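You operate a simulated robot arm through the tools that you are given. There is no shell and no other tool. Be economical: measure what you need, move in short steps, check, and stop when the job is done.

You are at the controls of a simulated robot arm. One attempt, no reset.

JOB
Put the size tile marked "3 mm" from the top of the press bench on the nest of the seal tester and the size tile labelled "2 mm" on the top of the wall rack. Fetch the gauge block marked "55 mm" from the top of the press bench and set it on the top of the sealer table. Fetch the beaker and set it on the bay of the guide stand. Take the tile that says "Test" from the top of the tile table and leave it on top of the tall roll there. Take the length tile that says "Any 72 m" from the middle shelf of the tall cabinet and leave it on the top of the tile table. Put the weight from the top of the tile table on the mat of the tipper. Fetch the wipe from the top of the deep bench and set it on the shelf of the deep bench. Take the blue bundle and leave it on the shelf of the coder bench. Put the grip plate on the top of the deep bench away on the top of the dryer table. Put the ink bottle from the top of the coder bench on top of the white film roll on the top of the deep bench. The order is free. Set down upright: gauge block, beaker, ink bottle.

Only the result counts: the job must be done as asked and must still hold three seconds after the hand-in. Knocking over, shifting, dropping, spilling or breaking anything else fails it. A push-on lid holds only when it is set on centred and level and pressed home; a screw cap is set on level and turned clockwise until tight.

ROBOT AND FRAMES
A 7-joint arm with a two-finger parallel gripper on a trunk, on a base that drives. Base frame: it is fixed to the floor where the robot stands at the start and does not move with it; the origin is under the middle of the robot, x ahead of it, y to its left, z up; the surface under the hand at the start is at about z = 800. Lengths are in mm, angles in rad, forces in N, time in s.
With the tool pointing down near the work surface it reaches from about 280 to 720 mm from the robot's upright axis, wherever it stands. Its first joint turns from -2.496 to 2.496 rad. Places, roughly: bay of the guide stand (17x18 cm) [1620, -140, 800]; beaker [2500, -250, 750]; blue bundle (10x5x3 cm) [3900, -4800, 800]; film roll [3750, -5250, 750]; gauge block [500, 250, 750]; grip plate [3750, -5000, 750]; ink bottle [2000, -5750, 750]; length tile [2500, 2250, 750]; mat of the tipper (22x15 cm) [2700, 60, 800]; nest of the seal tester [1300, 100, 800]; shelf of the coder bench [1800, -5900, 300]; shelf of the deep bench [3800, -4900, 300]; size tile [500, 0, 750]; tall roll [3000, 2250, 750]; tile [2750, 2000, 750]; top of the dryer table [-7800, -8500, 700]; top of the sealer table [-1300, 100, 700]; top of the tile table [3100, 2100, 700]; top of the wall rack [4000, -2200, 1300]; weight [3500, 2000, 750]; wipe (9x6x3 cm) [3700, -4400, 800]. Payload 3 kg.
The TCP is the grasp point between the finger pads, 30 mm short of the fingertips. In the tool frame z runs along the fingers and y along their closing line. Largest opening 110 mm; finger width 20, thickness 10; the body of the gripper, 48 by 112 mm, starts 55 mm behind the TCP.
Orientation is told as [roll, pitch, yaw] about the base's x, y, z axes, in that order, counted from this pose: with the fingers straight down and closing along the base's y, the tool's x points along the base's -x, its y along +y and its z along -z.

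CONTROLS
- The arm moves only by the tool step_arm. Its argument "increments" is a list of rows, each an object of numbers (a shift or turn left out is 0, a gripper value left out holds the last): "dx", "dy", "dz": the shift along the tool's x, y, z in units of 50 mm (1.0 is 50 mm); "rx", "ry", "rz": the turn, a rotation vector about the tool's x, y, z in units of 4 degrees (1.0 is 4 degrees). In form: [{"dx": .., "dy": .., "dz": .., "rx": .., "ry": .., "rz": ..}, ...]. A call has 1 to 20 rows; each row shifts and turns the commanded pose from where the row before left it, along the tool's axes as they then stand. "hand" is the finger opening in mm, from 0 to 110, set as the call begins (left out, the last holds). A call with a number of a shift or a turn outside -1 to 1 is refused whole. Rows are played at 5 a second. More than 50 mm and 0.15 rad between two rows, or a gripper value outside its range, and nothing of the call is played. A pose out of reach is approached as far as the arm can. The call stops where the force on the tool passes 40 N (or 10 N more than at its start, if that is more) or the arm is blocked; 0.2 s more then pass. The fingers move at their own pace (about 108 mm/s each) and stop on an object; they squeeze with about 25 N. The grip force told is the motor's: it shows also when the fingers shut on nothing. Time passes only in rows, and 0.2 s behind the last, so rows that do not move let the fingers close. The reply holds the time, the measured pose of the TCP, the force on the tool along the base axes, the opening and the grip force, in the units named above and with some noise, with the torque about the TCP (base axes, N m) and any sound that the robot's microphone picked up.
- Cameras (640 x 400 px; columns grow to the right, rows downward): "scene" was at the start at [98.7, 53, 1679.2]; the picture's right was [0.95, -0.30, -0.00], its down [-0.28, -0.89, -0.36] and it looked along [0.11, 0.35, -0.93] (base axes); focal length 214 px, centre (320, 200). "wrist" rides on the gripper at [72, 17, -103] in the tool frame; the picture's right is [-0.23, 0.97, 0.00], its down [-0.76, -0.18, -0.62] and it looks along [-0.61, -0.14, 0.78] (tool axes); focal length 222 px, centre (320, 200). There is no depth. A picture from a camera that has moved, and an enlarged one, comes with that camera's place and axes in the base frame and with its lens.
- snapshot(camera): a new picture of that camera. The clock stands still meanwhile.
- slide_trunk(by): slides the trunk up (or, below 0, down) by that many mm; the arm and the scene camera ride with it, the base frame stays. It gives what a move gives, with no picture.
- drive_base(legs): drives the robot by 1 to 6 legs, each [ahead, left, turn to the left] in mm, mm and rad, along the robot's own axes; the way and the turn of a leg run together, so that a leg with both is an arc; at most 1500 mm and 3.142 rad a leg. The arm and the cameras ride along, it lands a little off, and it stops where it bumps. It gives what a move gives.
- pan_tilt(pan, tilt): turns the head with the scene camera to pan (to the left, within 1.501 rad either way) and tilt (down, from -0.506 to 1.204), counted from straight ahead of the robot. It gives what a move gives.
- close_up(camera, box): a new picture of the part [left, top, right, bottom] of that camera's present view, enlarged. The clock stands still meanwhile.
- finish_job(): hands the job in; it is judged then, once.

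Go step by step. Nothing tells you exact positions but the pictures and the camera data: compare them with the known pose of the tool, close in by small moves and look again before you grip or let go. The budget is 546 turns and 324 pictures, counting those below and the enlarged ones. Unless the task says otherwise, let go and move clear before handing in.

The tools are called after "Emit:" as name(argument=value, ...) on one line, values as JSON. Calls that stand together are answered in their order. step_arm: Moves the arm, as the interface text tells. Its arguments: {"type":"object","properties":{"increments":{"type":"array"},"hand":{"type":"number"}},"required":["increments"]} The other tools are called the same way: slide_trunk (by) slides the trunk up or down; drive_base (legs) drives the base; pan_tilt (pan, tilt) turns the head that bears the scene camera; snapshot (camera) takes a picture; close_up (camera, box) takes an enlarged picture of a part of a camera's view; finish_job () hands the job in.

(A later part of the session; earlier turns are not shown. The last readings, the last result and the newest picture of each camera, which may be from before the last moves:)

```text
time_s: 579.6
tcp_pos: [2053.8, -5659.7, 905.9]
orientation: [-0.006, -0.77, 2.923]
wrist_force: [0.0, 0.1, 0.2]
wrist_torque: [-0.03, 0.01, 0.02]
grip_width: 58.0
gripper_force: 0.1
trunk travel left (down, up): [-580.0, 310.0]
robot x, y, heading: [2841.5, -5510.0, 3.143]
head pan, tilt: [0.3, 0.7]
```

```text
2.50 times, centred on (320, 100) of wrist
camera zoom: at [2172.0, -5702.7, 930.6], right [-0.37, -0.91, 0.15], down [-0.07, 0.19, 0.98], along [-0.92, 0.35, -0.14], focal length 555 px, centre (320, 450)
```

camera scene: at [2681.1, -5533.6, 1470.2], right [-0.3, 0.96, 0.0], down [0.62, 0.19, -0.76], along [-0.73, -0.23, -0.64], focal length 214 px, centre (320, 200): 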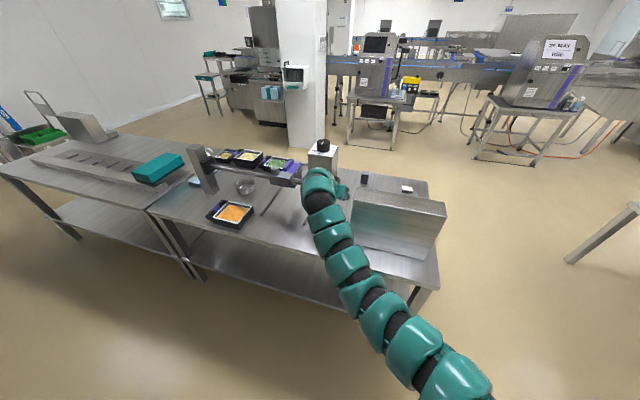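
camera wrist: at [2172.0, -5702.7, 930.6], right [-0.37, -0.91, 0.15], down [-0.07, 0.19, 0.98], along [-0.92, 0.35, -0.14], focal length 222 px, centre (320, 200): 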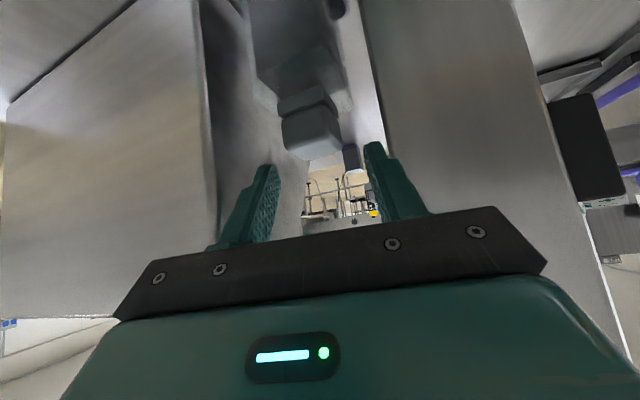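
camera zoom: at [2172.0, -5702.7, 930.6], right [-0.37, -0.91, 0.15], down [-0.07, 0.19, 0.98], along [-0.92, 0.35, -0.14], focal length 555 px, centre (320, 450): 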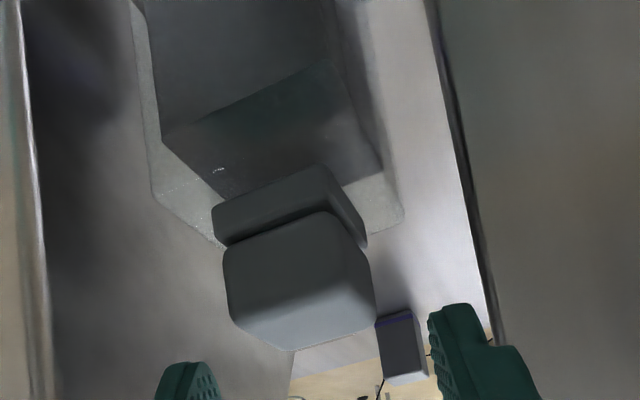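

Emit:
step_arm(increments=[{"dx": 0.22, "dz": 0.2}, {"dx": 0.21, "dz": 0.19}, {}])

Emit:
close_up(camera="wrist", box=[220, 40, 420, 220])

```text
time_s: 580.4
tcp_pos: [2056.3, -5660.1, 876.3]
orientation: [-0.005, -0.769, 2.924]
wrist_force: [-0.3, 0.1, 0.0]
wrist_torque: [0.0, 0.01, -0.01]
grip_width: 57.9
gripper_force: 0.0
trunk travel left (down, up): [-580.0, 310.0]
robot x, y, heading: [2844.1, -5509.0, 3.146]
head pan, tilt: [0.3, 0.7]
```

```text
2.22 times, centred on (320, 130) of wrist
camera zoom: at [2173.9, -5703.1, 900.7], right [-0.37, -0.91, 0.15], down [-0.07, 0.19, 0.98], along [-0.92, 0.35, -0.14], focal length 494 px, centre (320, 356)
```

zoom: 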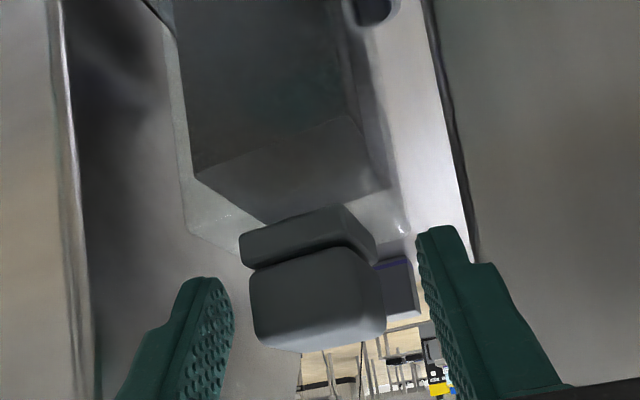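

Emit:
step_arm(increments=[{}, {}, {}, {}], hand=0)

Emit:
close_up(camera="wrist", box=[220, 40, 420, 220])

```text
time_s: 581.4
tcp_pos: [2056.5, -5658.9, 877.6]
orientation: [-0.008, -0.77, 2.924]
wrist_force: [-0.5, -1.2, -0.2]
wrist_torque: [0.03, -0.02, -0.01]
grip_width: 32.0
gripper_force: 24.2
trunk travel left (down, up): [-580.0, 310.0]
robot x, y, heading: [2840.8, -5509.2, 3.141]
head pan, tilt: [0.3, 0.7]
heard: snap
```

```text
2.22 times, centred on (320, 130) of wrist
camera zoom: at [2173.9, -5703.0, 900.8], right [-0.37, -0.91, 0.15], down [-0.07, 0.19, 0.98], along [-0.92, 0.35, -0.14], focal length 494 px, centre (320, 356)
```

zoom: 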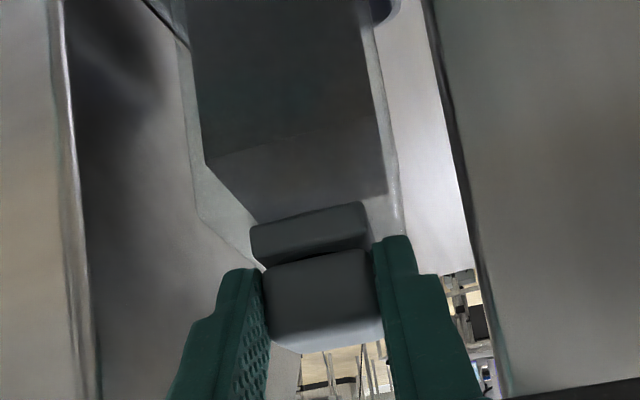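

I heard a snap while gripping the cap; I lift a little and check whether the bottle comes along.

Emit:
step_arm(increments=[{"dx": -0.1, "dz": -0.1}, {"dx": -0.1, "dz": -0.1}, {}])

Emit:
close_up(camera="wrist", box=[220, 0, 420, 220])

```text
time_s: 582.2
tcp_pos: [2054.9, -5658.2, 890.4]
orientation: [-0.008, -0.767, 2.924]
wrist_force: [-0.1, -0.5, -0.5]
wrist_torque: [-0.02, -0.04, 0.02]
grip_width: 32.5
gripper_force: 24.8
trunk travel left (down, up): [-580.0, 310.0]
robot x, y, heading: [2836.7, -5510.1, 3.138]
head pan, tilt: [0.3, 0.7]
```

```text
1.82 times, centred on (320, 110) of wrist
camera zoom: at [2173.0, -5702.4, 914.9], right [-0.37, -0.91, 0.15], down [-0.07, 0.19, 0.98], along [-0.92, 0.36, -0.14], focal length 404 px, centre (320, 364)
```

zoom: 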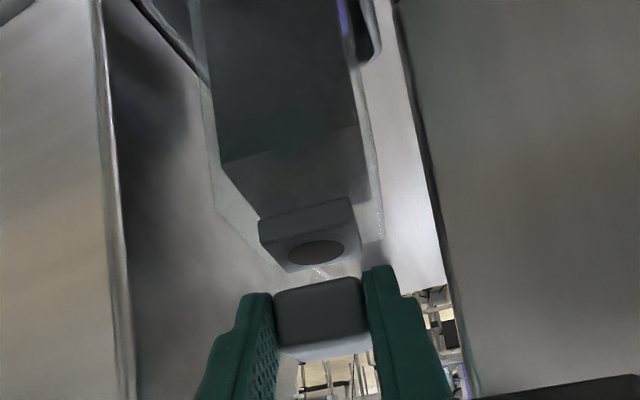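

The push-on lid came off in the fingers. I set it straight back and press it home.

Emit:
step_arm(increments=[{"dx": 0.1, "dz": 0.1}, {"dx": 0.08, "dz": 0.08}, {}])

Emit:
close_up(camera="wrist", box=[220, 0, 420, 220])

```text
time_s: 583.0
tcp_pos: [2054.9, -5658.0, 876.9]
orientation: [-0.007, -0.771, 2.922]
wrist_force: [0.4, -0.8, 0.1]
wrist_torque: [0.0, 0.0, 0.01]
grip_width: 32.3
gripper_force: 25.0
trunk travel left (down, up): [-580.0, 310.0]
robot x, y, heading: [2839.3, -5510.0, 3.139]
head pan, tilt: [0.3, 0.7]
```

```text
1.82 times, centred on (320, 110) of wrist
camera zoom: at [2173.2, -5702.4, 901.5], right [-0.37, -0.91, 0.15], down [-0.07, 0.19, 0.98], along [-0.92, 0.35, -0.14], focal length 404 px, centre (320, 364)
```

zoom: 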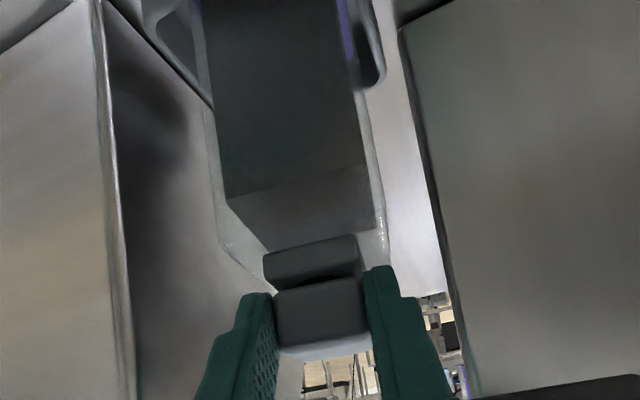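

Emit:
step_arm(increments=[{"dx": 0.03, "dz": 0.03}, {"dx": 0.03, "dz": 0.03}, {}])

```text
time_s: 583.8
tcp_pos: [2055.5, -5659.0, 873.6]
orientation: [-0.004, -0.773, 2.921]
wrist_force: [-1.6, -0.1, 9.0]
wrist_torque: [0.03, 0.3, 0.06]
grip_width: 32.3
gripper_force: 25.2
trunk travel left (down, up): [-580.0, 310.0]
robot x, y, heading: [2841.6, -5512.4, 3.143]
head pan, tilt: [0.3, 0.7]
```

Emit:
step_arm(increments=[{"dx": 0.03, "dz": 0.03}, {"dx": 0.03, "dz": 0.03}, {}])

Emit:
close_up(camera="wrist", box=[220, 0, 420, 220])

```text
time_s: 584.6
tcp_pos: [2057.2, -5658.0, 873.9]
orientation: [-0.003, -0.774, 2.923]
wrist_force: [-2.8, -3.3, 25.9]
wrist_torque: [0.04, 0.64, 0.06]
grip_width: 32.4
gripper_force: 25.1
trunk travel left (down, up): [-580.0, 310.0]
robot x, y, heading: [2839.6, -5510.5, 3.141]
head pan, tilt: [0.3, 0.7]
```

```text
1.82 times, centred on (320, 110) of wrist
camera zoom: at [2173.8, -5701.9, 897.0], right [-0.37, -0.91, 0.16], down [-0.07, 0.2, 0.98], along [-0.93, 0.35, -0.13], focal length 404 px, centre (320, 364)
```

zoom: 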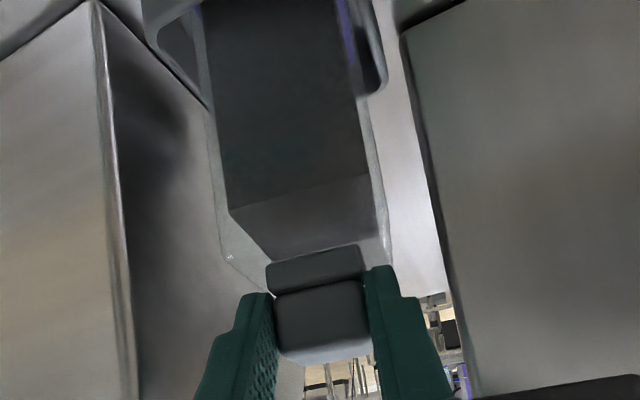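

Emit:
step_arm(increments=[{"dx": 0.02, "dz": 0.02}, {"dx": 0.02, "dz": 0.02}, {}])

```text
time_s: 585.5
tcp_pos: [2053.2, -5657.5, 872.1]
orientation: [0.003, -0.779, 2.915]
wrist_force: [5.4, 3.2, 15.7]
wrist_torque: [0.11, 0.02, -0.03]
grip_width: 32.3
gripper_force: 24.8
trunk travel left (down, up): [-580.0, 310.0]
robot x, y, heading: [2838.9, -5507.8, 3.142]
head pan, tilt: [0.3, 0.7]
stopped in row 3: the force on the tool passed its limit at 40 N (the readings are from after the stop); the commanded pose is now the measured one
```

Emit:
step_arm(increments=[{}, {}, {}], hand=56)

Emit:
step_arm(increments=[{"dx": -0.2, "dz": -0.2}, {"dx": -0.3, "dz": -0.3}, {}])

Emit:
close_up(camera="wrist", box=[220, 0, 420, 180])

```text
time_s: 586.3
tcp_pos: [2054.7, -5658.3, 870.1]
orientation: [-0.003, -0.772, 2.921]
wrist_force: [-0.2, 0.8, 6.7]
wrist_torque: [-0.12, 0.12, 0.05]
grip_width: 55.4
gripper_force: 0.1
trunk travel left (down, up): [-580.0, 310.0]
robot x, y, heading: [2840.4, -5509.0, 3.14]
head pan, tilt: [0.3, 0.7]
```

```text
time_s: 587.1
tcp_pos: [2053.0, -5659.9, 903.3]
orientation: [-0.003, -0.773, 2.922]
wrist_force: [0.4, -0.9, 0.0]
wrist_torque: [-0.01, -0.01, 0.02]
grip_width: 55.7
gripper_force: 0.0
trunk travel left (down, up): [-580.0, 310.0]
robot x, y, heading: [2841.0, -5507.6, 3.145]
head pan, tilt: [0.3, 0.7]
```

```text
2.22 times, centred on (320, 90) of wrist
camera zoom: at [2171.7, -5703.6, 927.5], right [-0.37, -0.91, 0.16], down [-0.07, 0.2, 0.98], along [-0.93, 0.35, -0.14], focal length 494 px, centre (320, 444)
```

zoom: 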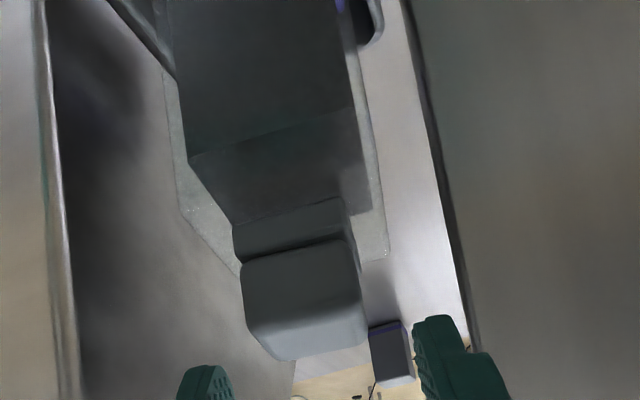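

Emit:
step_arm(increments=[{"dx": 0.07, "dz": -0.4, "dy": 0.02}, {}])

Emit:
step_arm(increments=[{}, {}, {}], hand=0)

Emit:
step_arm(increments=[{"dx": 0.04, "dz": 0.04}, {"dx": 0.04, "dz": 0.04}, {}])

Emit:
close_up(camera="wrist", box=[220, 20, 420, 200])

```text
time_s: 587.7
tcp_pos: [2069.9, -5663.5, 916.1]
orientation: [-0.004, -0.773, 2.921]
wrist_force: [-0.1, -0.1, 0.9]
wrist_torque: [-0.01, -0.01, 0.02]
grip_width: 56.2
gripper_force: 0.0
trunk travel left (down, up): [-580.0, 310.0]
robot x, y, heading: [2839.6, -5508.7, 3.142]
head pan, tilt: [0.3, 0.7]
```

```text
time_s: 588.5
tcp_pos: [2070.0, -5663.7, 916.0]
orientation: [-0.004, -0.774, 2.922]
wrist_force: [1.5, 0.6, -0.9]
wrist_torque: [0.0, -0.01, 0.01]
grip_width: 0.0
gripper_force: 25.1
trunk travel left (down, up): [-580.0, 310.0]
robot x, y, heading: [2840.5, -5507.4, 3.142]
head pan, tilt: [0.3, 0.7]
```

```text
time_s: 589.3
tcp_pos: [2068.1, -5663.7, 910.1]
orientation: [-0.002, -0.773, 2.922]
wrist_force: [-0.2, 0.2, -0.1]
wrist_torque: [0.0, -0.01, 0.04]
grip_width: 0.0
gripper_force: 25.1
trunk travel left (down, up): [-580.0, 310.0]
robot x, y, heading: [2842.6, -5507.8, 3.14]
head pan, tilt: [0.3, 0.7]
```

```text
2.22 times, centred on (320, 110) of wrist
camera zoom: at [2187.4, -5707.6, 934.7], right [-0.37, -0.91, 0.16], down [-0.07, 0.2, 0.98], along [-0.93, 0.35, -0.14], focal length 494 px, centre (320, 400)
```

zoom: 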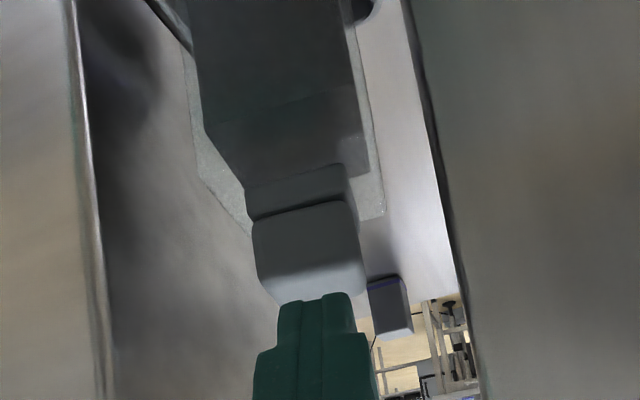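

Emit:
step_arm(increments=[{"dx": 0.04, "dz": 0.04}, {"dx": 0.04, "dz": 0.04}, {"dx": 0.03, "dz": 0.03}, {}])

```text
time_s: 590.3
tcp_pos: [2069.1, -5663.5, 903.0]
orientation: [-0.002, -0.772, 2.923]
wrist_force: [-0.6, 0.6, 0.0]
wrist_torque: [-0.03, 0.0, -0.01]
grip_width: 0.0
gripper_force: 25.0
trunk travel left (down, up): [-580.0, 310.0]
robot x, y, heading: [2840.4, -5512.0, 3.141]
head pan, tilt: [0.3, 0.7]
```

Emit:
step_arm(increments=[{"dx": 0.03, "dz": 0.03}, {"dx": 0.03, "dz": 0.03}, {}])

Emit:
close_up(camera="wrist", box=[220, 20, 420, 200])

```text
time_s: 591.1
tcp_pos: [2068.8, -5663.5, 897.3]
orientation: [-0.003, -0.773, 2.923]
wrist_force: [-0.1, 0.1, -0.4]
wrist_torque: [0.02, 0.0, -0.02]
grip_width: 0.0
gripper_force: 25.1
trunk travel left (down, up): [-580.0, 310.0]
robot x, y, heading: [2840.8, -5511.9, 3.142]
head pan, tilt: [0.3, 0.7]
```

```text
2.22 times, centred on (320, 110) of wrist
camera zoom: at [2187.4, -5707.0, 921.9], right [-0.37, -0.91, 0.16], down [-0.07, 0.2, 0.98], along [-0.93, 0.35, -0.14], focal length 494 px, centre (320, 400)
```

zoom: 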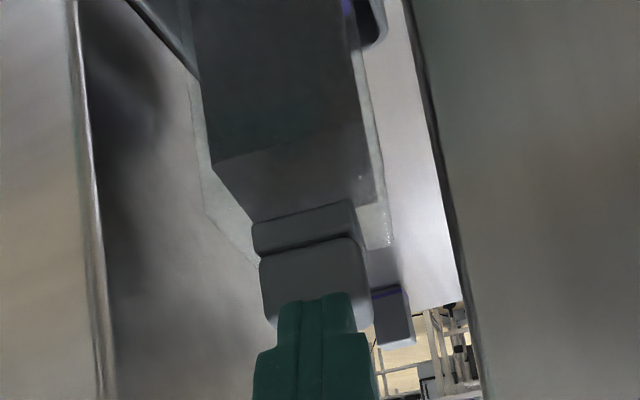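

Emit:
step_arm(increments=[{"dx": 0.03, "dz": 0.03}, {"dx": 0.03, "dz": 0.03}, {"dx": 0.03, "dz": 0.03}, {}])

```text
time_s: 592.1
tcp_pos: [2070.3, -5664.1, 893.9]
orientation: [0.0, -0.777, 2.92]
wrist_force: [3.7, -2.0, 18.0]
wrist_torque: [0.04, 0.29, 0.0]
grip_width: 0.0
gripper_force: 24.4
trunk travel left (down, up): [-580.0, 310.0]
robot x, y, heading: [2843.2, -5510.6, 3.139]
head pan, tilt: [0.3, 0.7]
heard: snap
```

Snap heard: the lid is home again. Now I grip the bottle by its body, below the lid.

Emit:
step_arm(increments=[{"dx": -0.35, "dz": -0.36}, {"dx": -0.5, "dz": -0.5}, {"dx": -0.37, "dz": 0.36, "dy": -0.04}, {}])

Emit:
step_arm(increments=[{}, {}, {}], hand=80)

Emit:
close_up(camera="wrist", box=[200, 0, 440, 200])

```text
time_s: 593.1
tcp_pos: [2043.9, -5653.8, 952.6]
orientation: [-0.002, -0.771, 2.921]
wrist_force: [-1.4, -0.6, 0.2]
wrist_torque: [0.02, 0.03, 0.01]
grip_width: 0.0
gripper_force: 24.8
trunk travel left (down, up): [-580.0, 310.0]
robot x, y, heading: [2841.2, -5506.0, 3.141]
head pan, tilt: [0.3, 0.7]
```

```text
time_s: 593.9
tcp_pos: [2044.4, -5655.7, 952.0]
orientation: [-0.003, -0.772, 2.924]
wrist_force: [0.4, 0.3, -0.1]
wrist_torque: [-0.01, 0.0, 0.02]
grip_width: 80.2
gripper_force: 0.1
trunk travel left (down, up): [-580.0, 310.0]
robot x, y, heading: [2838.5, -5505.4, 3.141]
head pan, tilt: [0.3, 0.7]
```

```text
2.00 times, centred on (320, 100) of wrist
camera zoom: at [2162.6, -5699.0, 976.4], right [-0.37, -0.91, 0.16], down [-0.07, 0.2, 0.98], along [-0.93, 0.35, -0.14], focal length 444 px, centre (320, 400)
```

zoom: 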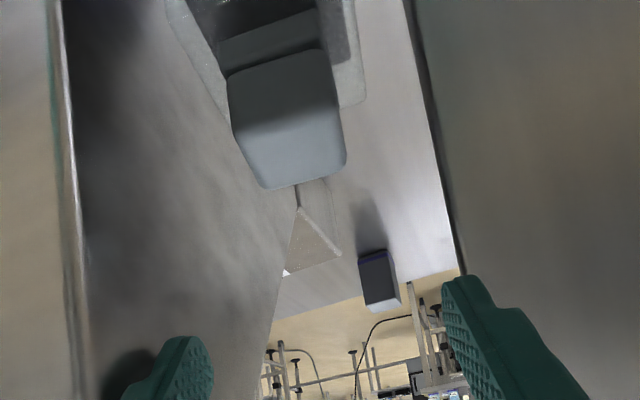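

Emit:
step_arm(increments=[{"dx": -0.244, "dz": 0.237, "dy": 0.04}, {"dx": 0.446, "dz": 0.458}, {"dx": 0.446, "dz": 0.458}, {}])

Emit:
snapshot(camera="wrist")

```text
time_s: 594.9
tcp_pos: [2027.2, -5652.8, 887.1]
orientation: [-0.002, -0.771, 2.919]
wrist_force: [0.4, -0.2, 0.0]
wrist_torque: [0.0, 0.0, 0.01]
grip_width: 80.2
gripper_force: 0.0
trunk travel left (down, up): [-580.0, 310.0]
robot x, y, heading: [2841.1, -5508.2, 3.136]
head pan, tilt: [0.3, 0.7]
```

```text
112 pictures are left
camera wrist: at [2146.0, -5697.0, 912.0], right [-0.37, -0.91, 0.16], down [-0.07, 0.2, 0.98], along [-0.92, 0.36, -0.14], focal length 222 px, centre (320, 200)
```

wrist: 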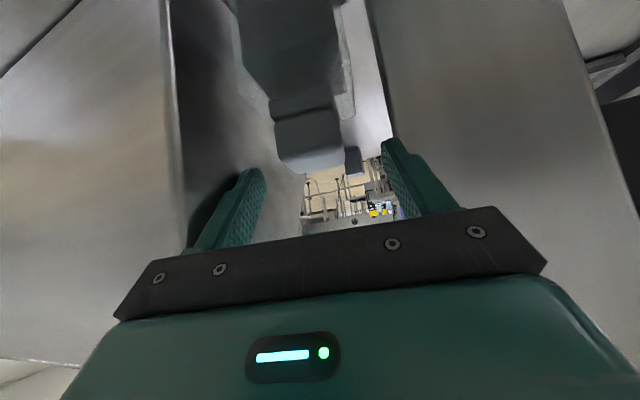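

Emit:
step_arm(increments=[{"dx": 0.44, "dz": 0.45}, {"dx": 0.44, "dz": 0.45}, {"dx": 0.2, "dz": 0.2}, {}])

Emit:
snapshot(camera="wrist")

```text
time_s: 595.9
tcp_pos: [2027.2, -5653.9, 811.3]
orientation: [-0.004, -0.773, 2.921]
wrist_force: [2.3, 0.7, 3.0]
wrist_torque: [-0.06, 0.05, 0.04]
grip_width: 79.8
gripper_force: 0.0
trunk travel left (down, up): [-580.0, 310.0]
robot x, y, heading: [2841.0, -5506.2, 3.146]
head pan, tilt: [0.3, 0.7]
```

```text
111 pictures are left
camera wrist: at [2145.4, -5697.4, 835.3], right [-0.37, -0.91, 0.16], down [-0.07, 0.2, 0.98], along [-0.92, 0.35, -0.14], focal length 222 px, centre (320, 200)
```

wrist: 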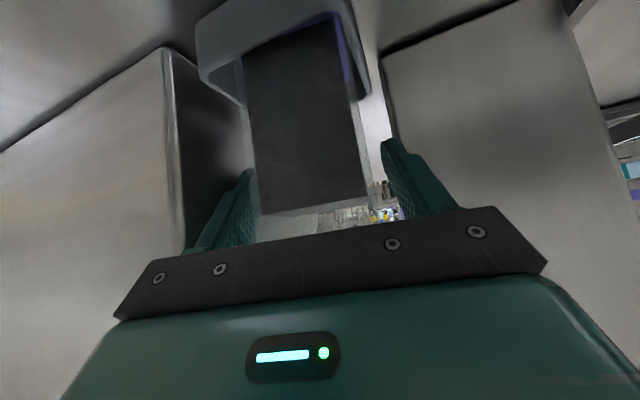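

Emit:
step_arm(increments=[{"dx": -0.05, "dz": -0.05}, {}])

Emit:
step_arm(increments=[{}, {}, {}, {}], hand=0)

Emit:
snapshot(camera="wrist")

```text
time_s: 596.5
tcp_pos: [2026.5, -5653.4, 814.8]
orientation: [-0.004, -0.773, 2.921]
wrist_force: [0.0, 2.0, -0.8]
wrist_torque: [0.05, -0.03, -0.01]
grip_width: 79.2
gripper_force: 0.1
trunk travel left (down, up): [-580.0, 310.0]
robot x, y, heading: [2841.6, -5505.8, 3.141]
head pan, tilt: [0.3, 0.7]
heard: snap
```

```text
time_s: 597.5
tcp_pos: [2027.4, -5651.9, 815.4]
orientation: [-0.003, -0.773, 2.92]
wrist_force: [0.0, 3.3, 2.8]
wrist_torque: [-0.01, 0.07, 0.12]
grip_width: 55.8
gripper_force: 25.1
trunk travel left (down, up): [-580.0, 310.0]
robot x, y, heading: [2844.2, -5508.8, 3.143]
head pan, tilt: [0.3, 0.7]
```

```text
110 pictures are left
camera wrist: at [2145.0, -5697.2, 839.4], right [-0.37, -0.91, 0.16], down [-0.07, 0.2, 0.98], along [-0.93, 0.35, -0.14], focal length 222 px, centre (320, 200)
```

wrist: 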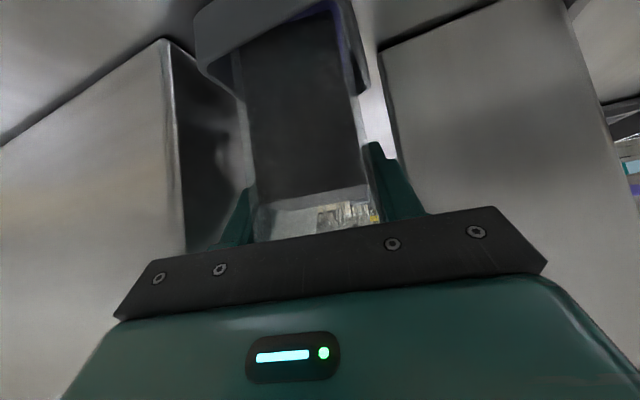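

Emit:
close_up(camera="scene", box=[270, 130, 390, 240])

```text
3.64 times, centred on (330, 185) of scene
camera zoom: at [2681.3, -5533.2, 1470.3], right [-0.3, 0.96, 0.0], down [0.62, 0.19, -0.77], along [-0.73, -0.23, -0.64], focal length 780 px, centre (284, 254)
```

zoom: 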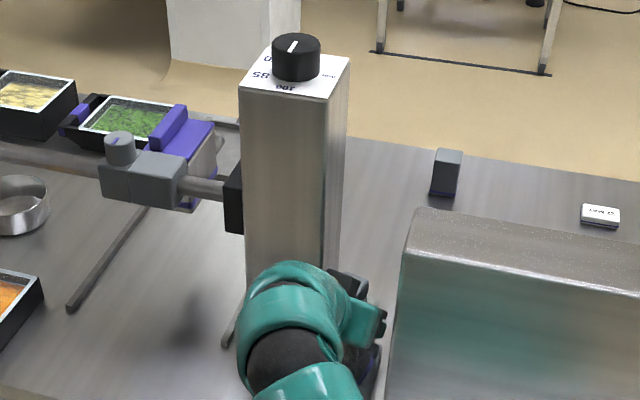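

Emit:
step_arm(increments=[{}, {}, {}], hand=80)

Emit:
step_arm(increments=[{"dx": -0.44, "dz": -0.45}, {"dx": -0.44, "dz": -0.45}, {"dx": -0.44, "dz": -0.45}, {"dx": -0.3, "dz": -0.3}, {}])

Emit:
close_up(camera="wrist", box=[220, 0, 420, 180])

```text
time_s: 598.3
tcp_pos: [2026.9, -5653.3, 814.6]
orientation: [-0.003, -0.773, 2.924]
wrist_force: [2.3, 1.9, -0.4]
wrist_torque: [0.06, -0.08, 0.04]
grip_width: 79.3
gripper_force: 0.1
trunk travel left (down, up): [-580.0, 310.0]
robot x, y, heading: [2842.0, -5508.5, 3.142]
head pan, tilt: [0.3, 0.7]
```

```text
time_s: 599.5
tcp_pos: [2027.0, -5654.2, 930.9]
orientation: [-0.003, -0.773, 2.921]
wrist_force: [0.2, 4.8, -2.7]
wrist_torque: [0.08, -0.06, -0.1]
grip_width: 78.0
gripper_force: 0.1
trunk travel left (down, up): [-580.0, 310.0]
robot x, y, heading: [2839.4, -5510.3, 3.138]
head pan, tilt: [0.3, 0.7]
```

```text
2.22 times, centred on (320, 90) of wrist
camera zoom: at [2145.0, -5698.2, 954.2], right [-0.37, -0.91, 0.16], down [-0.07, 0.2, 0.98], along [-0.92, 0.35, -0.14], focal length 494 px, centre (320, 444)
```

zoom: 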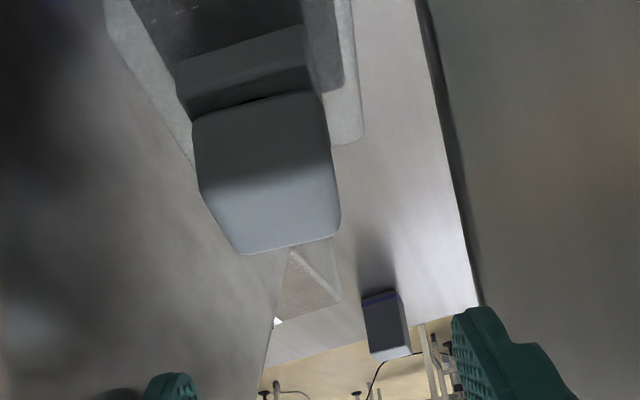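

Emit:
step_arm(increments=[{"dx": 0.36, "dz": -0.35, "dy": -0.04}, {"dx": 0.36, "dz": -0.35}, {}], hand=64)

Emit:
close_up(camera="wrist", box=[220, 0, 420, 180])

```text
time_s: 600.3
tcp_pos: [2076.2, -5662.8, 930.3]
orientation: [-0.002, -0.772, 2.924]
wrist_force: [-0.5, -0.8, -0.2]
wrist_torque: [0.04, 0.01, 0.0]
grip_width: 64.3
gripper_force: 0.2
trunk travel left (down, up): [-580.0, 310.0]
robot x, y, heading: [2841.7, -5509.4, 3.141]
head pan, tilt: [0.3, 0.7]
```

```text
2.22 times, centred on (320, 90) of wrist
camera zoom: at [2195.2, -5706.8, 954.3], right [-0.37, -0.91, 0.16], down [-0.07, 0.2, 0.98], along [-0.93, 0.35, -0.14], focal length 494 px, centre (320, 444)
```

zoom: 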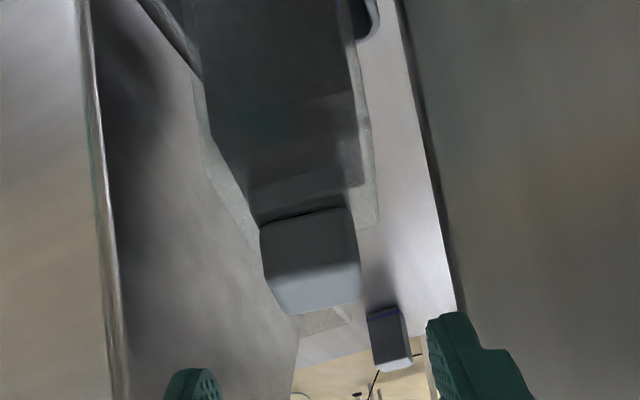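

Emit:
slide_trunk(by=100)

Emit:
step_arm(increments=[{"ry": 1}, {"ry": 1}, {"ry": 1}, {"ry": 1}, {"ry": 1}, {"ry": 1}, {"ry": 1}, {"ry": 1}, {"ry": 1}, {"ry": 1}, {"ry": 1}, {"ry": 0.06}, {}], hand=0)

Emit:
close_up(camera="wrist", box=[220, 40, 420, 220])

```text
time_s: 601.6
tcp_pos: [2076.9, -5663.0, 1029.8]
orientation: [-0.003, -0.775, 2.922]
wrist_force: [0.5, -0.6, 0.0]
wrist_torque: [0.02, 0.02, 0.01]
grip_width: 63.9
gripper_force: 0.0
trunk travel left (down, up): [-680.0, 210.0]
robot x, y, heading: [2838.1, -5506.6, 3.142]
head pan, tilt: [0.3, 0.7]
```

```text
time_s: 604.4
tcp_pos: [2086.7, -5656.8, 1029.2]
orientation: [-0.002, -0.141, 2.92]
wrist_force: [1.0, -0.2, 0.2]
wrist_torque: [0.01, -0.03, 0.01]
grip_width: 0.4
gripper_force: 25.1
out of reach, approached as far as the arm can: row 9, 10, 11
trunk travel left (down, up): [-680.0, 210.0]
robot x, y, heading: [2838.3, -5505.5, 3.142]
head pan, tilt: [0.3, 0.7]
```

```text
2.22 times, centred on (320, 130) of wrist
camera zoom: at [2168.1, -5693.7, 1122.1], right [-0.43, -0.9, 0.03], down [-0.61, 0.32, 0.72], along [-0.66, 0.3, -0.69], focal length 494 px, centre (320, 356)
```

zoom: 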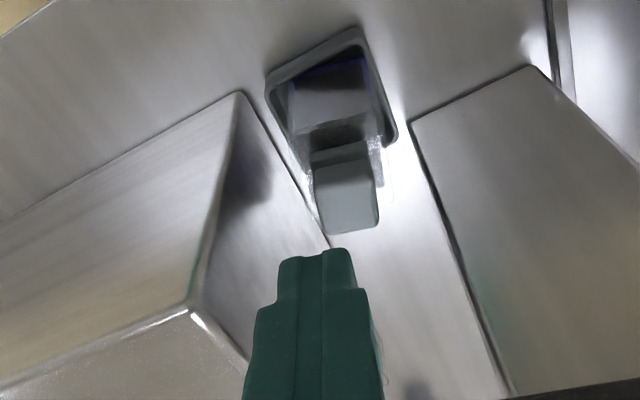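

Emit:
step_arm(increments=[{"dx": 0.72, "dz": -0.1}, {"dx": 0.72, "dz": -0.1}, {"dx": 0.72, "dz": -0.1}, {"ry": 1}, {"ry": 1}, {}])

Emit:
drive_base(legs=[[130, 0, 0]])

Emit:
close_up(camera="wrist", box=[220, 40, 420, 220])

```text
time_s: 605.8
tcp_pos: [2192.0, -5680.8, 1028.9]
orientation: [-0.003, 0.001, 2.917]
wrist_force: [0.0, -0.5, 0.9]
wrist_torque: [-0.03, 0.02, 0.02]
grip_width: 0.1
gripper_force: 25.0
trunk travel left (down, up): [-680.0, 210.0]
robot x, y, heading: [2840.2, -5506.8, 3.142]
head pan, tilt: [0.3, 0.7]
```

```text
time_s: 607.1
tcp_pos: [2056.7, -5680.9, 1028.0]
orientation: [-0.003, 0.001, 2.918]
wrist_force: [-0.9, -0.9, 0.0]
wrist_torque: [-0.01, 0.03, 0.03]
grip_width: 0.2
gripper_force: 25.0
trunk travel left (down, up): [-680.0, 210.0]
robot x, y, heading: [2707.9, -5509.5, 3.139]
head pan, tilt: [0.3, 0.7]
```

```text
2.22 times, centred on (320, 130) of wrist
camera zoom: at [2124.6, -5713.4, 1132.5], right [-0.44, -0.9, 0.0], down [-0.7, 0.34, 0.62], along [-0.56, 0.27, -0.78], focal length 494 px, centre (320, 356)
```

zoom: 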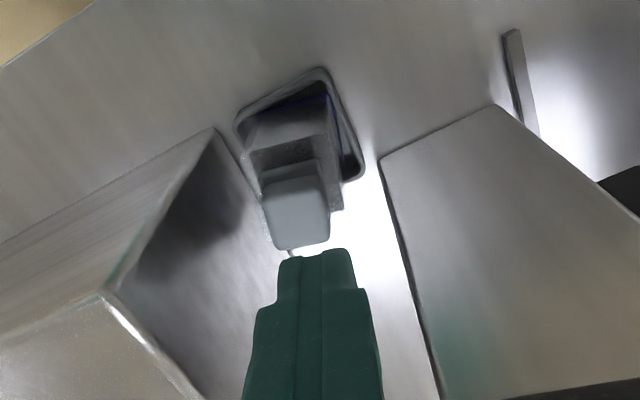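

Emit:
step_arm(increments=[{"dx": -0.6, "dy": -0.39}, {"dz": 0.8}, {"dz": 0.8}, {"dz": 0.4}, {}])

Emit:
close_up(camera="wrist", box=[220, 40, 420, 220])

```text
time_s: 608.3
tcp_pos: [2033.6, -5655.5, 928.3]
orientation: [-0.001, 0.0, 2.915]
wrist_force: [0.7, -0.2, 0.4]
wrist_torque: [-0.01, -0.01, -0.01]
grip_width: 0.1
gripper_force: 24.9
trunk travel left (down, up): [-680.0, 210.0]
robot x, y, heading: [2707.8, -5507.1, 3.137]
head pan, tilt: [0.3, 0.7]
```

```text
2.22 times, centred on (320, 130) of wrist
camera zoom: at [2100.9, -5687.5, 1032.6], right [-0.44, -0.9, 0.0], down [-0.7, 0.34, 0.62], along [-0.56, 0.27, -0.78], focal length 494 px, centre (320, 356)
```

zoom: 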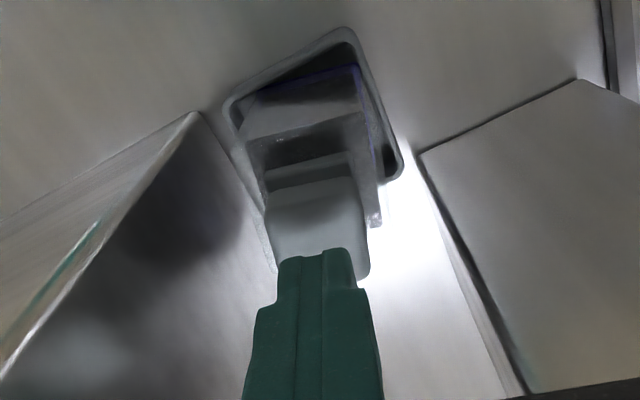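

Emit:
step_arm(increments=[{"dz": 0.3}, {"dz": 0.08}, {"dz": 0.06}, {}])

Emit:
step_arm(increments=[{"dz": 0.06}, {"dz": 0.06}, {"dz": 0.06}, {}])

```text
time_s: 609.1
tcp_pos: [2033.9, -5656.5, 915.3]
orientation: [0.005, -0.012, 2.919]
wrist_force: [5.3, -1.7, 18.8]
wrist_torque: [1.16, 0.36, -0.28]
grip_width: 0.0
gripper_force: 24.1
trunk travel left (down, up): [-680.0, 210.0]
robot x, y, heading: [2704.7, -5511.6, 3.143]
head pan, tilt: [0.3, 0.7]
stopped in row 4: the force on the tool passed its limit at 44 N (the readings are from after the stop); the commanded pose is now the measured one
```

```text
time_s: 609.6
tcp_pos: [2030.7, -5655.8, 915.3]
orientation: [0.007, -0.021, 2.919]
wrist_force: [3.8, -0.1, 19.8]
wrist_torque: [1.12, 0.38, -0.29]
grip_width: 0.1
gripper_force: 24.8
trunk travel left (down, up): [-680.0, 210.0]
robot x, y, heading: [2704.7, -5507.2, 3.14]
head pan, tilt: [0.3, 0.7]
stopped in row 2: the force on the tool passed its limit at 45 N (the readings are from after the stop); the commanded pose is now the measured one
```

Emit:
step_arm(increments=[{"dz": -0.6}, {"dz": -0.8}, {"ry": 0.2, "rx": -0.1}, {"ry": -1}, {"ry": -1}, {"ry": -1}, {"ry": -1}, {"ry": -1}, {"ry": -1}, {"ry": -1}, {"ry": -1}, {"ry": -1}, {"ry": -1}, {"ry": -1}, {}])

Emit:
close_up(camera="wrist", box=[220, 0, 420, 180])

```text
time_s: 612.8
tcp_pos: [2029.3, -5656.4, 983.2]
orientation: [0.019, -0.771, 2.907]
wrist_force: [-0.2, 0.4, -0.1]
wrist_torque: [0.01, -0.02, 0.03]
grip_width: 0.4
gripper_force: 25.2
trunk travel left (down, up): [-680.0, 210.0]
robot x, y, heading: [2708.4, -5505.5, 3.137]
head pan, tilt: [0.3, 0.7]
```

```text
2.22 times, centred on (320, 90) of wrist
camera zoom: at [2148.4, -5699.7, 1006.3], right [-0.37, -0.91, 0.17], down [-0.07, 0.21, 0.98], along [-0.92, 0.35, -0.14], focal length 494 px, centre (320, 444)
```

zoom: 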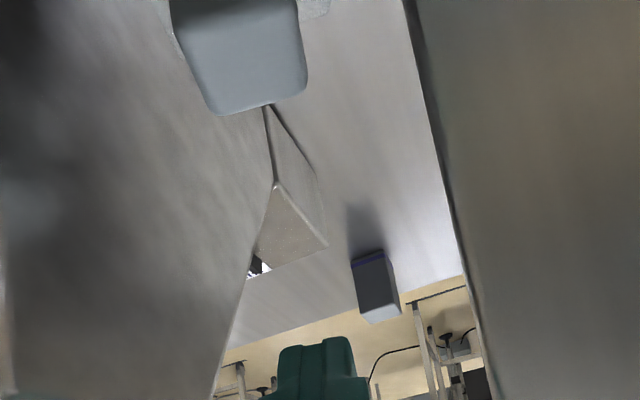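

Emit:
step_arm(increments=[{"rx": 0.33}, {"dx": 0.183, "dz": -0.179, "dy": -0.05}, {"dx": 0.47, "dz": 0.485}, {"dx": 0.47, "dz": 0.485}, {}])

Emit:
close_up(camera="wrist", box=[220, 20, 420, 200])

```text
time_s: 614.0
tcp_pos: [2043.4, -5656.4, 913.8]
orientation: [-0.004, -0.769, 2.905]
wrist_force: [0.3, -1.1, -1.1]
wrist_torque: [-0.01, -0.01, 0.0]
grip_width: 0.0
gripper_force: 25.5
trunk travel left (down, up): [-680.0, 210.0]
robot x, y, heading: [2706.0, -5508.9, 3.138]
head pan, tilt: [0.3, 0.7]
```

```text
2.22 times, centred on (320, 110) of wrist
camera zoom: at [2160.2, -5703.3, 938.9], right [-0.39, -0.91, 0.15], down [-0.07, 0.2, 0.98], along [-0.92, 0.37, -0.14], focal length 494 px, centre (320, 400)
```

zoom: 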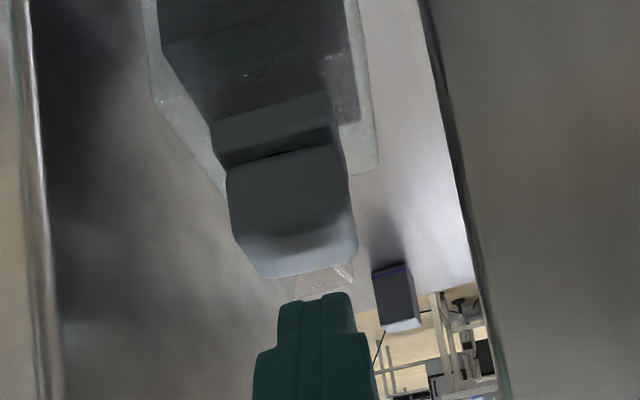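

Emit:
step_arm(increments=[{"dx": 0.05, "dz": 0.05}, {"dx": 0.05, "dz": 0.05}, {"dx": 0.03, "dz": 0.03}, {}])

```text
time_s: 615.0
tcp_pos: [2043.3, -5660.0, 905.5]
orientation: [-0.007, -0.772, 2.906]
wrist_force: [-0.5, 0.4, -0.2]
wrist_torque: [-0.01, 0.0, 0.01]
grip_width: 0.0
gripper_force: 24.9
trunk travel left (down, up): [-680.0, 210.0]
robot x, y, heading: [2705.9, -5503.3, 3.144]
head pan, tilt: [0.3, 0.7]
```

Emit:
step_arm(increments=[{"dx": 0.03, "dz": 0.03}, {"dx": 0.03, "dz": 0.03}, {"dx": 0.02, "dz": 0.02}, {}])

Emit:
close_up(camera="wrist", box=[220, 20, 420, 200])

```text
time_s: 616.0
tcp_pos: [2044.5, -5657.3, 902.1]
orientation: [-0.003, -0.775, 2.903]
wrist_force: [-4.4, -1.7, 23.3]
wrist_torque: [0.01, 0.46, 0.08]
grip_width: 0.0
gripper_force: 25.3
trunk travel left (down, up): [-680.0, 210.0]
robot x, y, heading: [2705.6, -5509.7, 3.142]
head pan, tilt: [0.3, 0.7]
```

```text
2.22 times, centred on (320, 110) of wrist
camera zoom: at [2161.6, -5702.8, 926.1], right [-0.39, -0.91, 0.16], down [-0.06, 0.2, 0.98], along [-0.92, 0.37, -0.13], focal length 494 px, centre (320, 400)
```

zoom: 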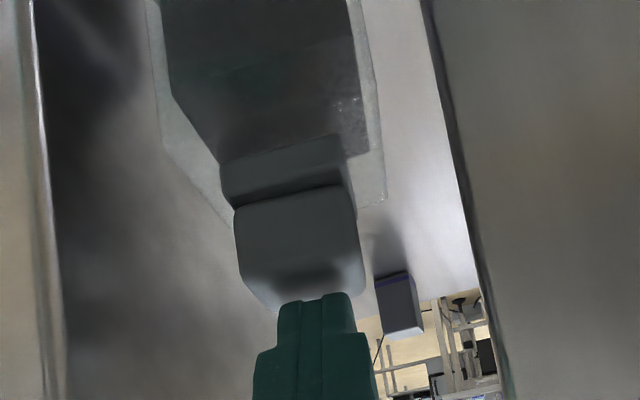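

Emit:
step_arm(increments=[{"dx": 0.02, "dz": 0.02}, {"dx": 0.02, "dz": 0.02}, {}])

```text
time_s: 616.8
tcp_pos: [2041.1, -5655.7, 903.3]
orientation: [0.003, -0.781, 2.897]
wrist_force: [3.6, -0.1, 18.5]
wrist_torque: [0.05, 0.18, -0.03]
grip_width: 0.1
gripper_force: 25.1
trunk travel left (down, up): [-680.0, 210.0]
robot x, y, heading: [2705.3, -5508.0, 3.141]
head pan, tilt: [0.3, 0.7]
stopped in row 3: the force on the tool passed its limit at 41 N (the readings are from after the stop); the commanded pose is now the measured one
```

Emit:
step_arm(increments=[{"dx": -0.4, "dz": -0.4}, {"dx": -0.6, "dz": -0.6}, {"dx": -0.4, "dz": -0.4}, {"ry": 1}, {"ry": 1}, {"ry": 1}, {"ry": 1}, {"ry": 1}, {"ry": 1}, {"ry": 1}, {"ry": 1}, {"ry": 1}, {"ry": 1}, {"ry": 1}, {}])

Emit:
step_arm(increments=[{"ry": 0.2, "rz": -1}, {"rz": -1}, {"rz": -1}, {"rz": -1}, {"rz": -1}, {"rz": -1}, {"rz": -1}, {"rz": -1}, {"rz": -1}, {"rz": -1}, {"rz": -1}, {}])

```text
time_s: 620.0
tcp_pos: [2041.4, -5655.5, 999.4]
orientation: [-0.001, -0.007, 2.9]
wrist_force: [0.3, 0.8, 1.0]
wrist_torque: [0.04, -0.02, -0.02]
grip_width: 0.1
gripper_force: 25.1
trunk travel left (down, up): [-680.0, 210.0]
robot x, y, heading: [2707.4, -5506.5, 3.142]
head pan, tilt: [0.3, 0.7]
```

```text
time_s: 622.6
tcp_pos: [2042.2, -5657.0, 997.6]
orientation: [0.004, 0.005, -2.615]
wrist_force: [0.0, 0.3, 0.2]
wrist_torque: [-0.02, -0.01, -0.01]
grip_width: 0.0
gripper_force: 25.0
trunk travel left (down, up): [-680.0, 210.0]
robot x, y, heading: [2706.4, -5506.7, 3.143]
head pan, tilt: [0.3, 0.7]
```

Emit:
step_arm(increments=[{"rz": -1}, {"rz": -1}, {"rz": -1}, {"rz": -1}, {"rz": -1}, {"rz": -1}, {"rz": -1}, {"rz": -1}, {"rz": -1}, {"rz": -1}, {"rz": -1}, {}])

Emit:
snapshot(camera="wrist")

```text
time_s: 625.2
tcp_pos: [2041.5, -5655.8, 999.1]
orientation: [0.007, 0.001, -1.846]
wrist_force: [-0.2, -0.2, -0.2]
wrist_torque: [0.0, 0.01, 0.01]
grip_width: 0.0
gripper_force: 24.8
trunk travel left (down, up): [-680.0, 210.0]
robot x, y, heading: [2707.6, -5507.0, 3.139]
head pan, tilt: [0.3, 0.7]
```

```text
100 pictures are left
camera wrist: at [2077.7, -5591.1, 1102.8], right [0.88, -0.48, 0.01], down [-0.38, -0.68, 0.62], along [-0.3, -0.55, -0.78], focal length 222 px, centre (320, 200)
```

wrist: 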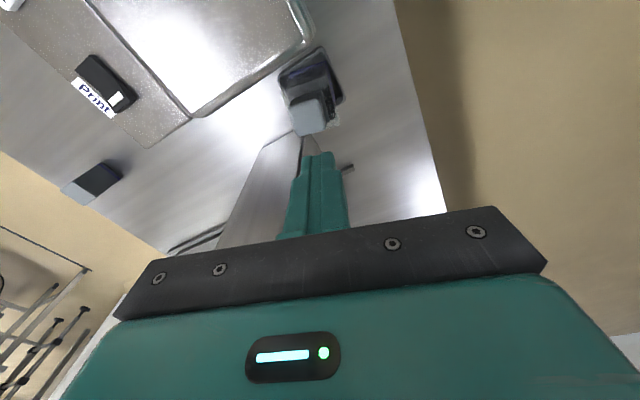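

Emit:
step_arm(increments=[{"dx": 0.03, "dy": -0.18}, {"dz": 0.8}, {"dz": 0.8}, {"dz": 0.16}, {}])

Emit:
step_arm(increments=[{"dz": 0.06}, {"dz": 0.06}, {"dz": 0.06}, {}])

```text
time_s: 626.4
tcp_pos: [2033.1, -5653.5, 908.8]
orientation: [0.005, 0.001, -1.846]
wrist_force: [-0.1, 0.5, -1.0]
wrist_torque: [0.01, 0.02, 0.03]
grip_width: 0.0
gripper_force: 25.3
trunk travel left (down, up): [-680.0, 210.0]
robot x, y, heading: [2709.9, -5508.0, 3.139]
head pan, tilt: [0.3, 0.7]
```

```text
time_s: 627.4
tcp_pos: [2034.7, -5652.1, 903.8]
orientation: [0.003, -0.003, -1.846]
wrist_force: [-1.5, -2.3, 28.7]
wrist_torque: [-0.1, 0.08, -0.02]
grip_width: 0.0
gripper_force: 24.6
trunk travel left (down, up): [-680.0, 210.0]
robot x, y, heading: [2705.3, -5510.1, 3.144]
head pan, tilt: [0.3, 0.7]
```

Emit:
step_arm(increments=[{"dz": 0.03}, {"dz": 0.03}, {}])

Emit:
step_arm(increments=[{"dz": -0.3}, {"dz": -0.5}, {}])

Emit:
close_up(camera="wrist", box=[220, 20, 420, 200])

```text
time_s: 627.8
tcp_pos: [2032.8, -5653.2, 904.1]
orientation: [0.0, -0.004, -1.848]
wrist_force: [5.6, 1.6, 25.0]
wrist_torque: [0.07, -0.2, -0.01]
grip_width: 0.1
gripper_force: 25.3
trunk travel left (down, up): [-680.0, 210.0]
robot x, y, heading: [2706.4, -5504.9, 3.14]
head pan, tilt: [0.3, 0.7]
stopped in row 2: the force on the tool passed its limit at 41 N (the readings are from after the stop); the commanded pose is now the measured one
```

```text
time_s: 628.6
tcp_pos: [2032.6, -5651.2, 941.9]
orientation: [0.002, -0.003, -1.847]
wrist_force: [-0.1, 1.1, -0.6]
wrist_torque: [-0.01, 0.02, 0.0]
grip_width: 0.1
gripper_force: 24.9
trunk travel left (down, up): [-680.0, 210.0]
robot x, y, heading: [2706.5, -5505.1, 3.132]
head pan, tilt: [0.3, 0.7]
```

```text
2.22 times, centred on (320, 110) of wrist
camera zoom: at [2069.4, -5586.9, 1046.3], right [0.87, -0.48, 0.0], down [-0.38, -0.68, 0.62], along [-0.3, -0.55, -0.78], focal length 494 px, centre (320, 400)
```

zoom: 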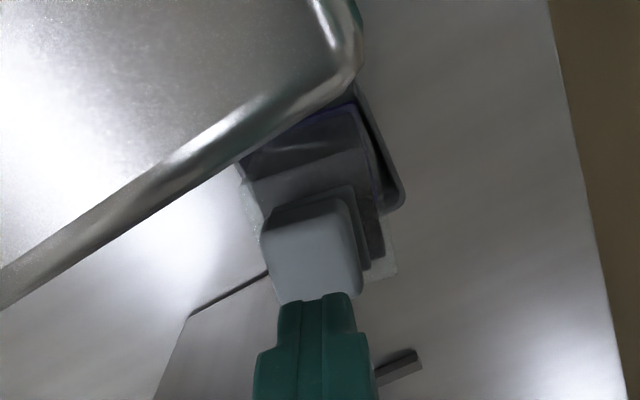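

Emit:
close_up(camera="wrist", box=[280, 70, 370, 140])

```text
5.71 times, centred on (325, 105) of wrist
camera zoom: at [2069.4, -5586.9, 1046.3], right [0.87, -0.48, 0.0], down [-0.38, -0.68, 0.62], along [-0.3, -0.55, -0.78], focal length 1269 px, centre (291, 743)
```

zoom: 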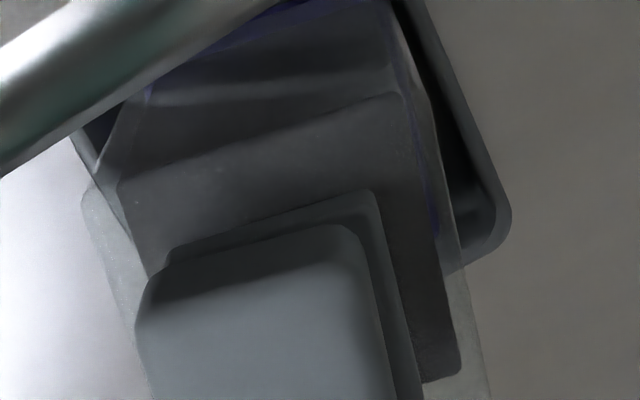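

Emit:
step_arm(increments=[{"rx": -1}, {"rx": -1}, {"rx": -1}, {"rx": -1}, {"rx": -1}, {"rx": -1}, {"rx": -1}, {"dy": -0.775, "dz": 0.2}, {}])

Emit:
snapshot(camera="wrist")

```text
time_s: 630.6
tcp_pos: [2039.7, -5624.9, 932.7]
orientation: [0.346, -0.005, -1.848]
wrist_force: [-6.3, -9.1, 23.7]
wrist_torque: [1.23, 0.83, 0.72]
grip_width: 0.0
gripper_force: 25.4
out of reach, approached as far as the arm can: row 4, 5, 6, 7, 8
trunk travel left (down, up): [-680.0, 210.0]
robot x, y, heading: [2702.9, -5511.5, 3.141]
head pan, tilt: [0.3, 0.7]
```

```text
97 pictures are left
camera wrist: at [2042.1, -5548.8, 1035.0], right [0.82, -0.47, 0.33], down [-0.57, -0.63, 0.53], along [-0.04, -0.62, -0.78], focal length 222 px, centre (320, 200)
```

wrist: 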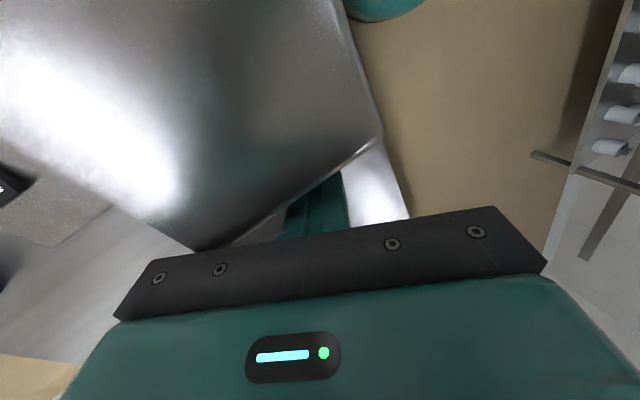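

Out of reach and touching the console; I raise away at once and return the hand upright.

Emit:
slide_trunk(by=100)

Emit:
step_arm(increments=[{"rx": 1}, {"rx": 1}, {"rx": 1}, {"rx": 1}, {"rx": 0.95}, {}])

Emit:
snapshot(camera="wrist")

```text
time_s: 631.9
tcp_pos: [2040.2, -5622.5, 1028.2]
orientation: [0.351, -0.002, -1.846]
wrist_force: [0.1, -0.3, 0.1]
wrist_torque: [0.02, 0.03, 0.05]
grip_width: 0.3
gripper_force: 25.0
trunk travel left (down, up): [-780.0, 110.0]
robot x, y, heading: [2704.9, -5507.1, 3.135]
head pan, tilt: [0.3, 0.7]
```

```text
time_s: 633.3
tcp_pos: [2039.1, -5623.0, 1029.1]
orientation: [0.007, -0.001, -1.848]
wrist_force: [0.2, -0.3, -0.1]
wrist_torque: [-0.02, 0.03, -0.03]
grip_width: 0.0
gripper_force: 25.2
trunk travel left (down, up): [-780.0, 110.0]
robot x, y, heading: [2708.2, -5507.6, 3.143]
head pan, tilt: [0.3, 0.7]
```

```text
96 pictures are left
camera wrist: at [2076.0, -5557.5, 1134.0], right [0.87, -0.48, 0.01], down [-0.38, -0.68, 0.62], along [-0.3, -0.55, -0.78], focal length 222 px, centre (320, 200)
```

wrist: 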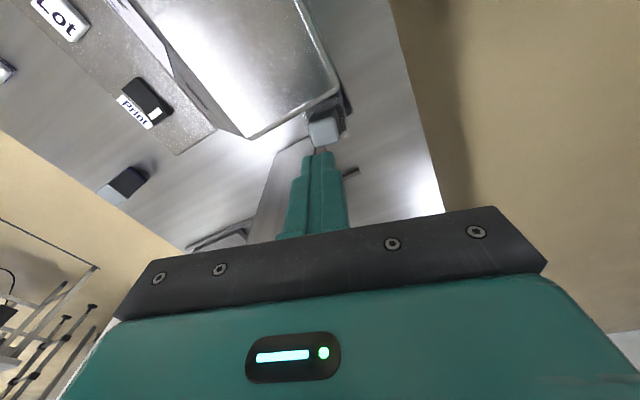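

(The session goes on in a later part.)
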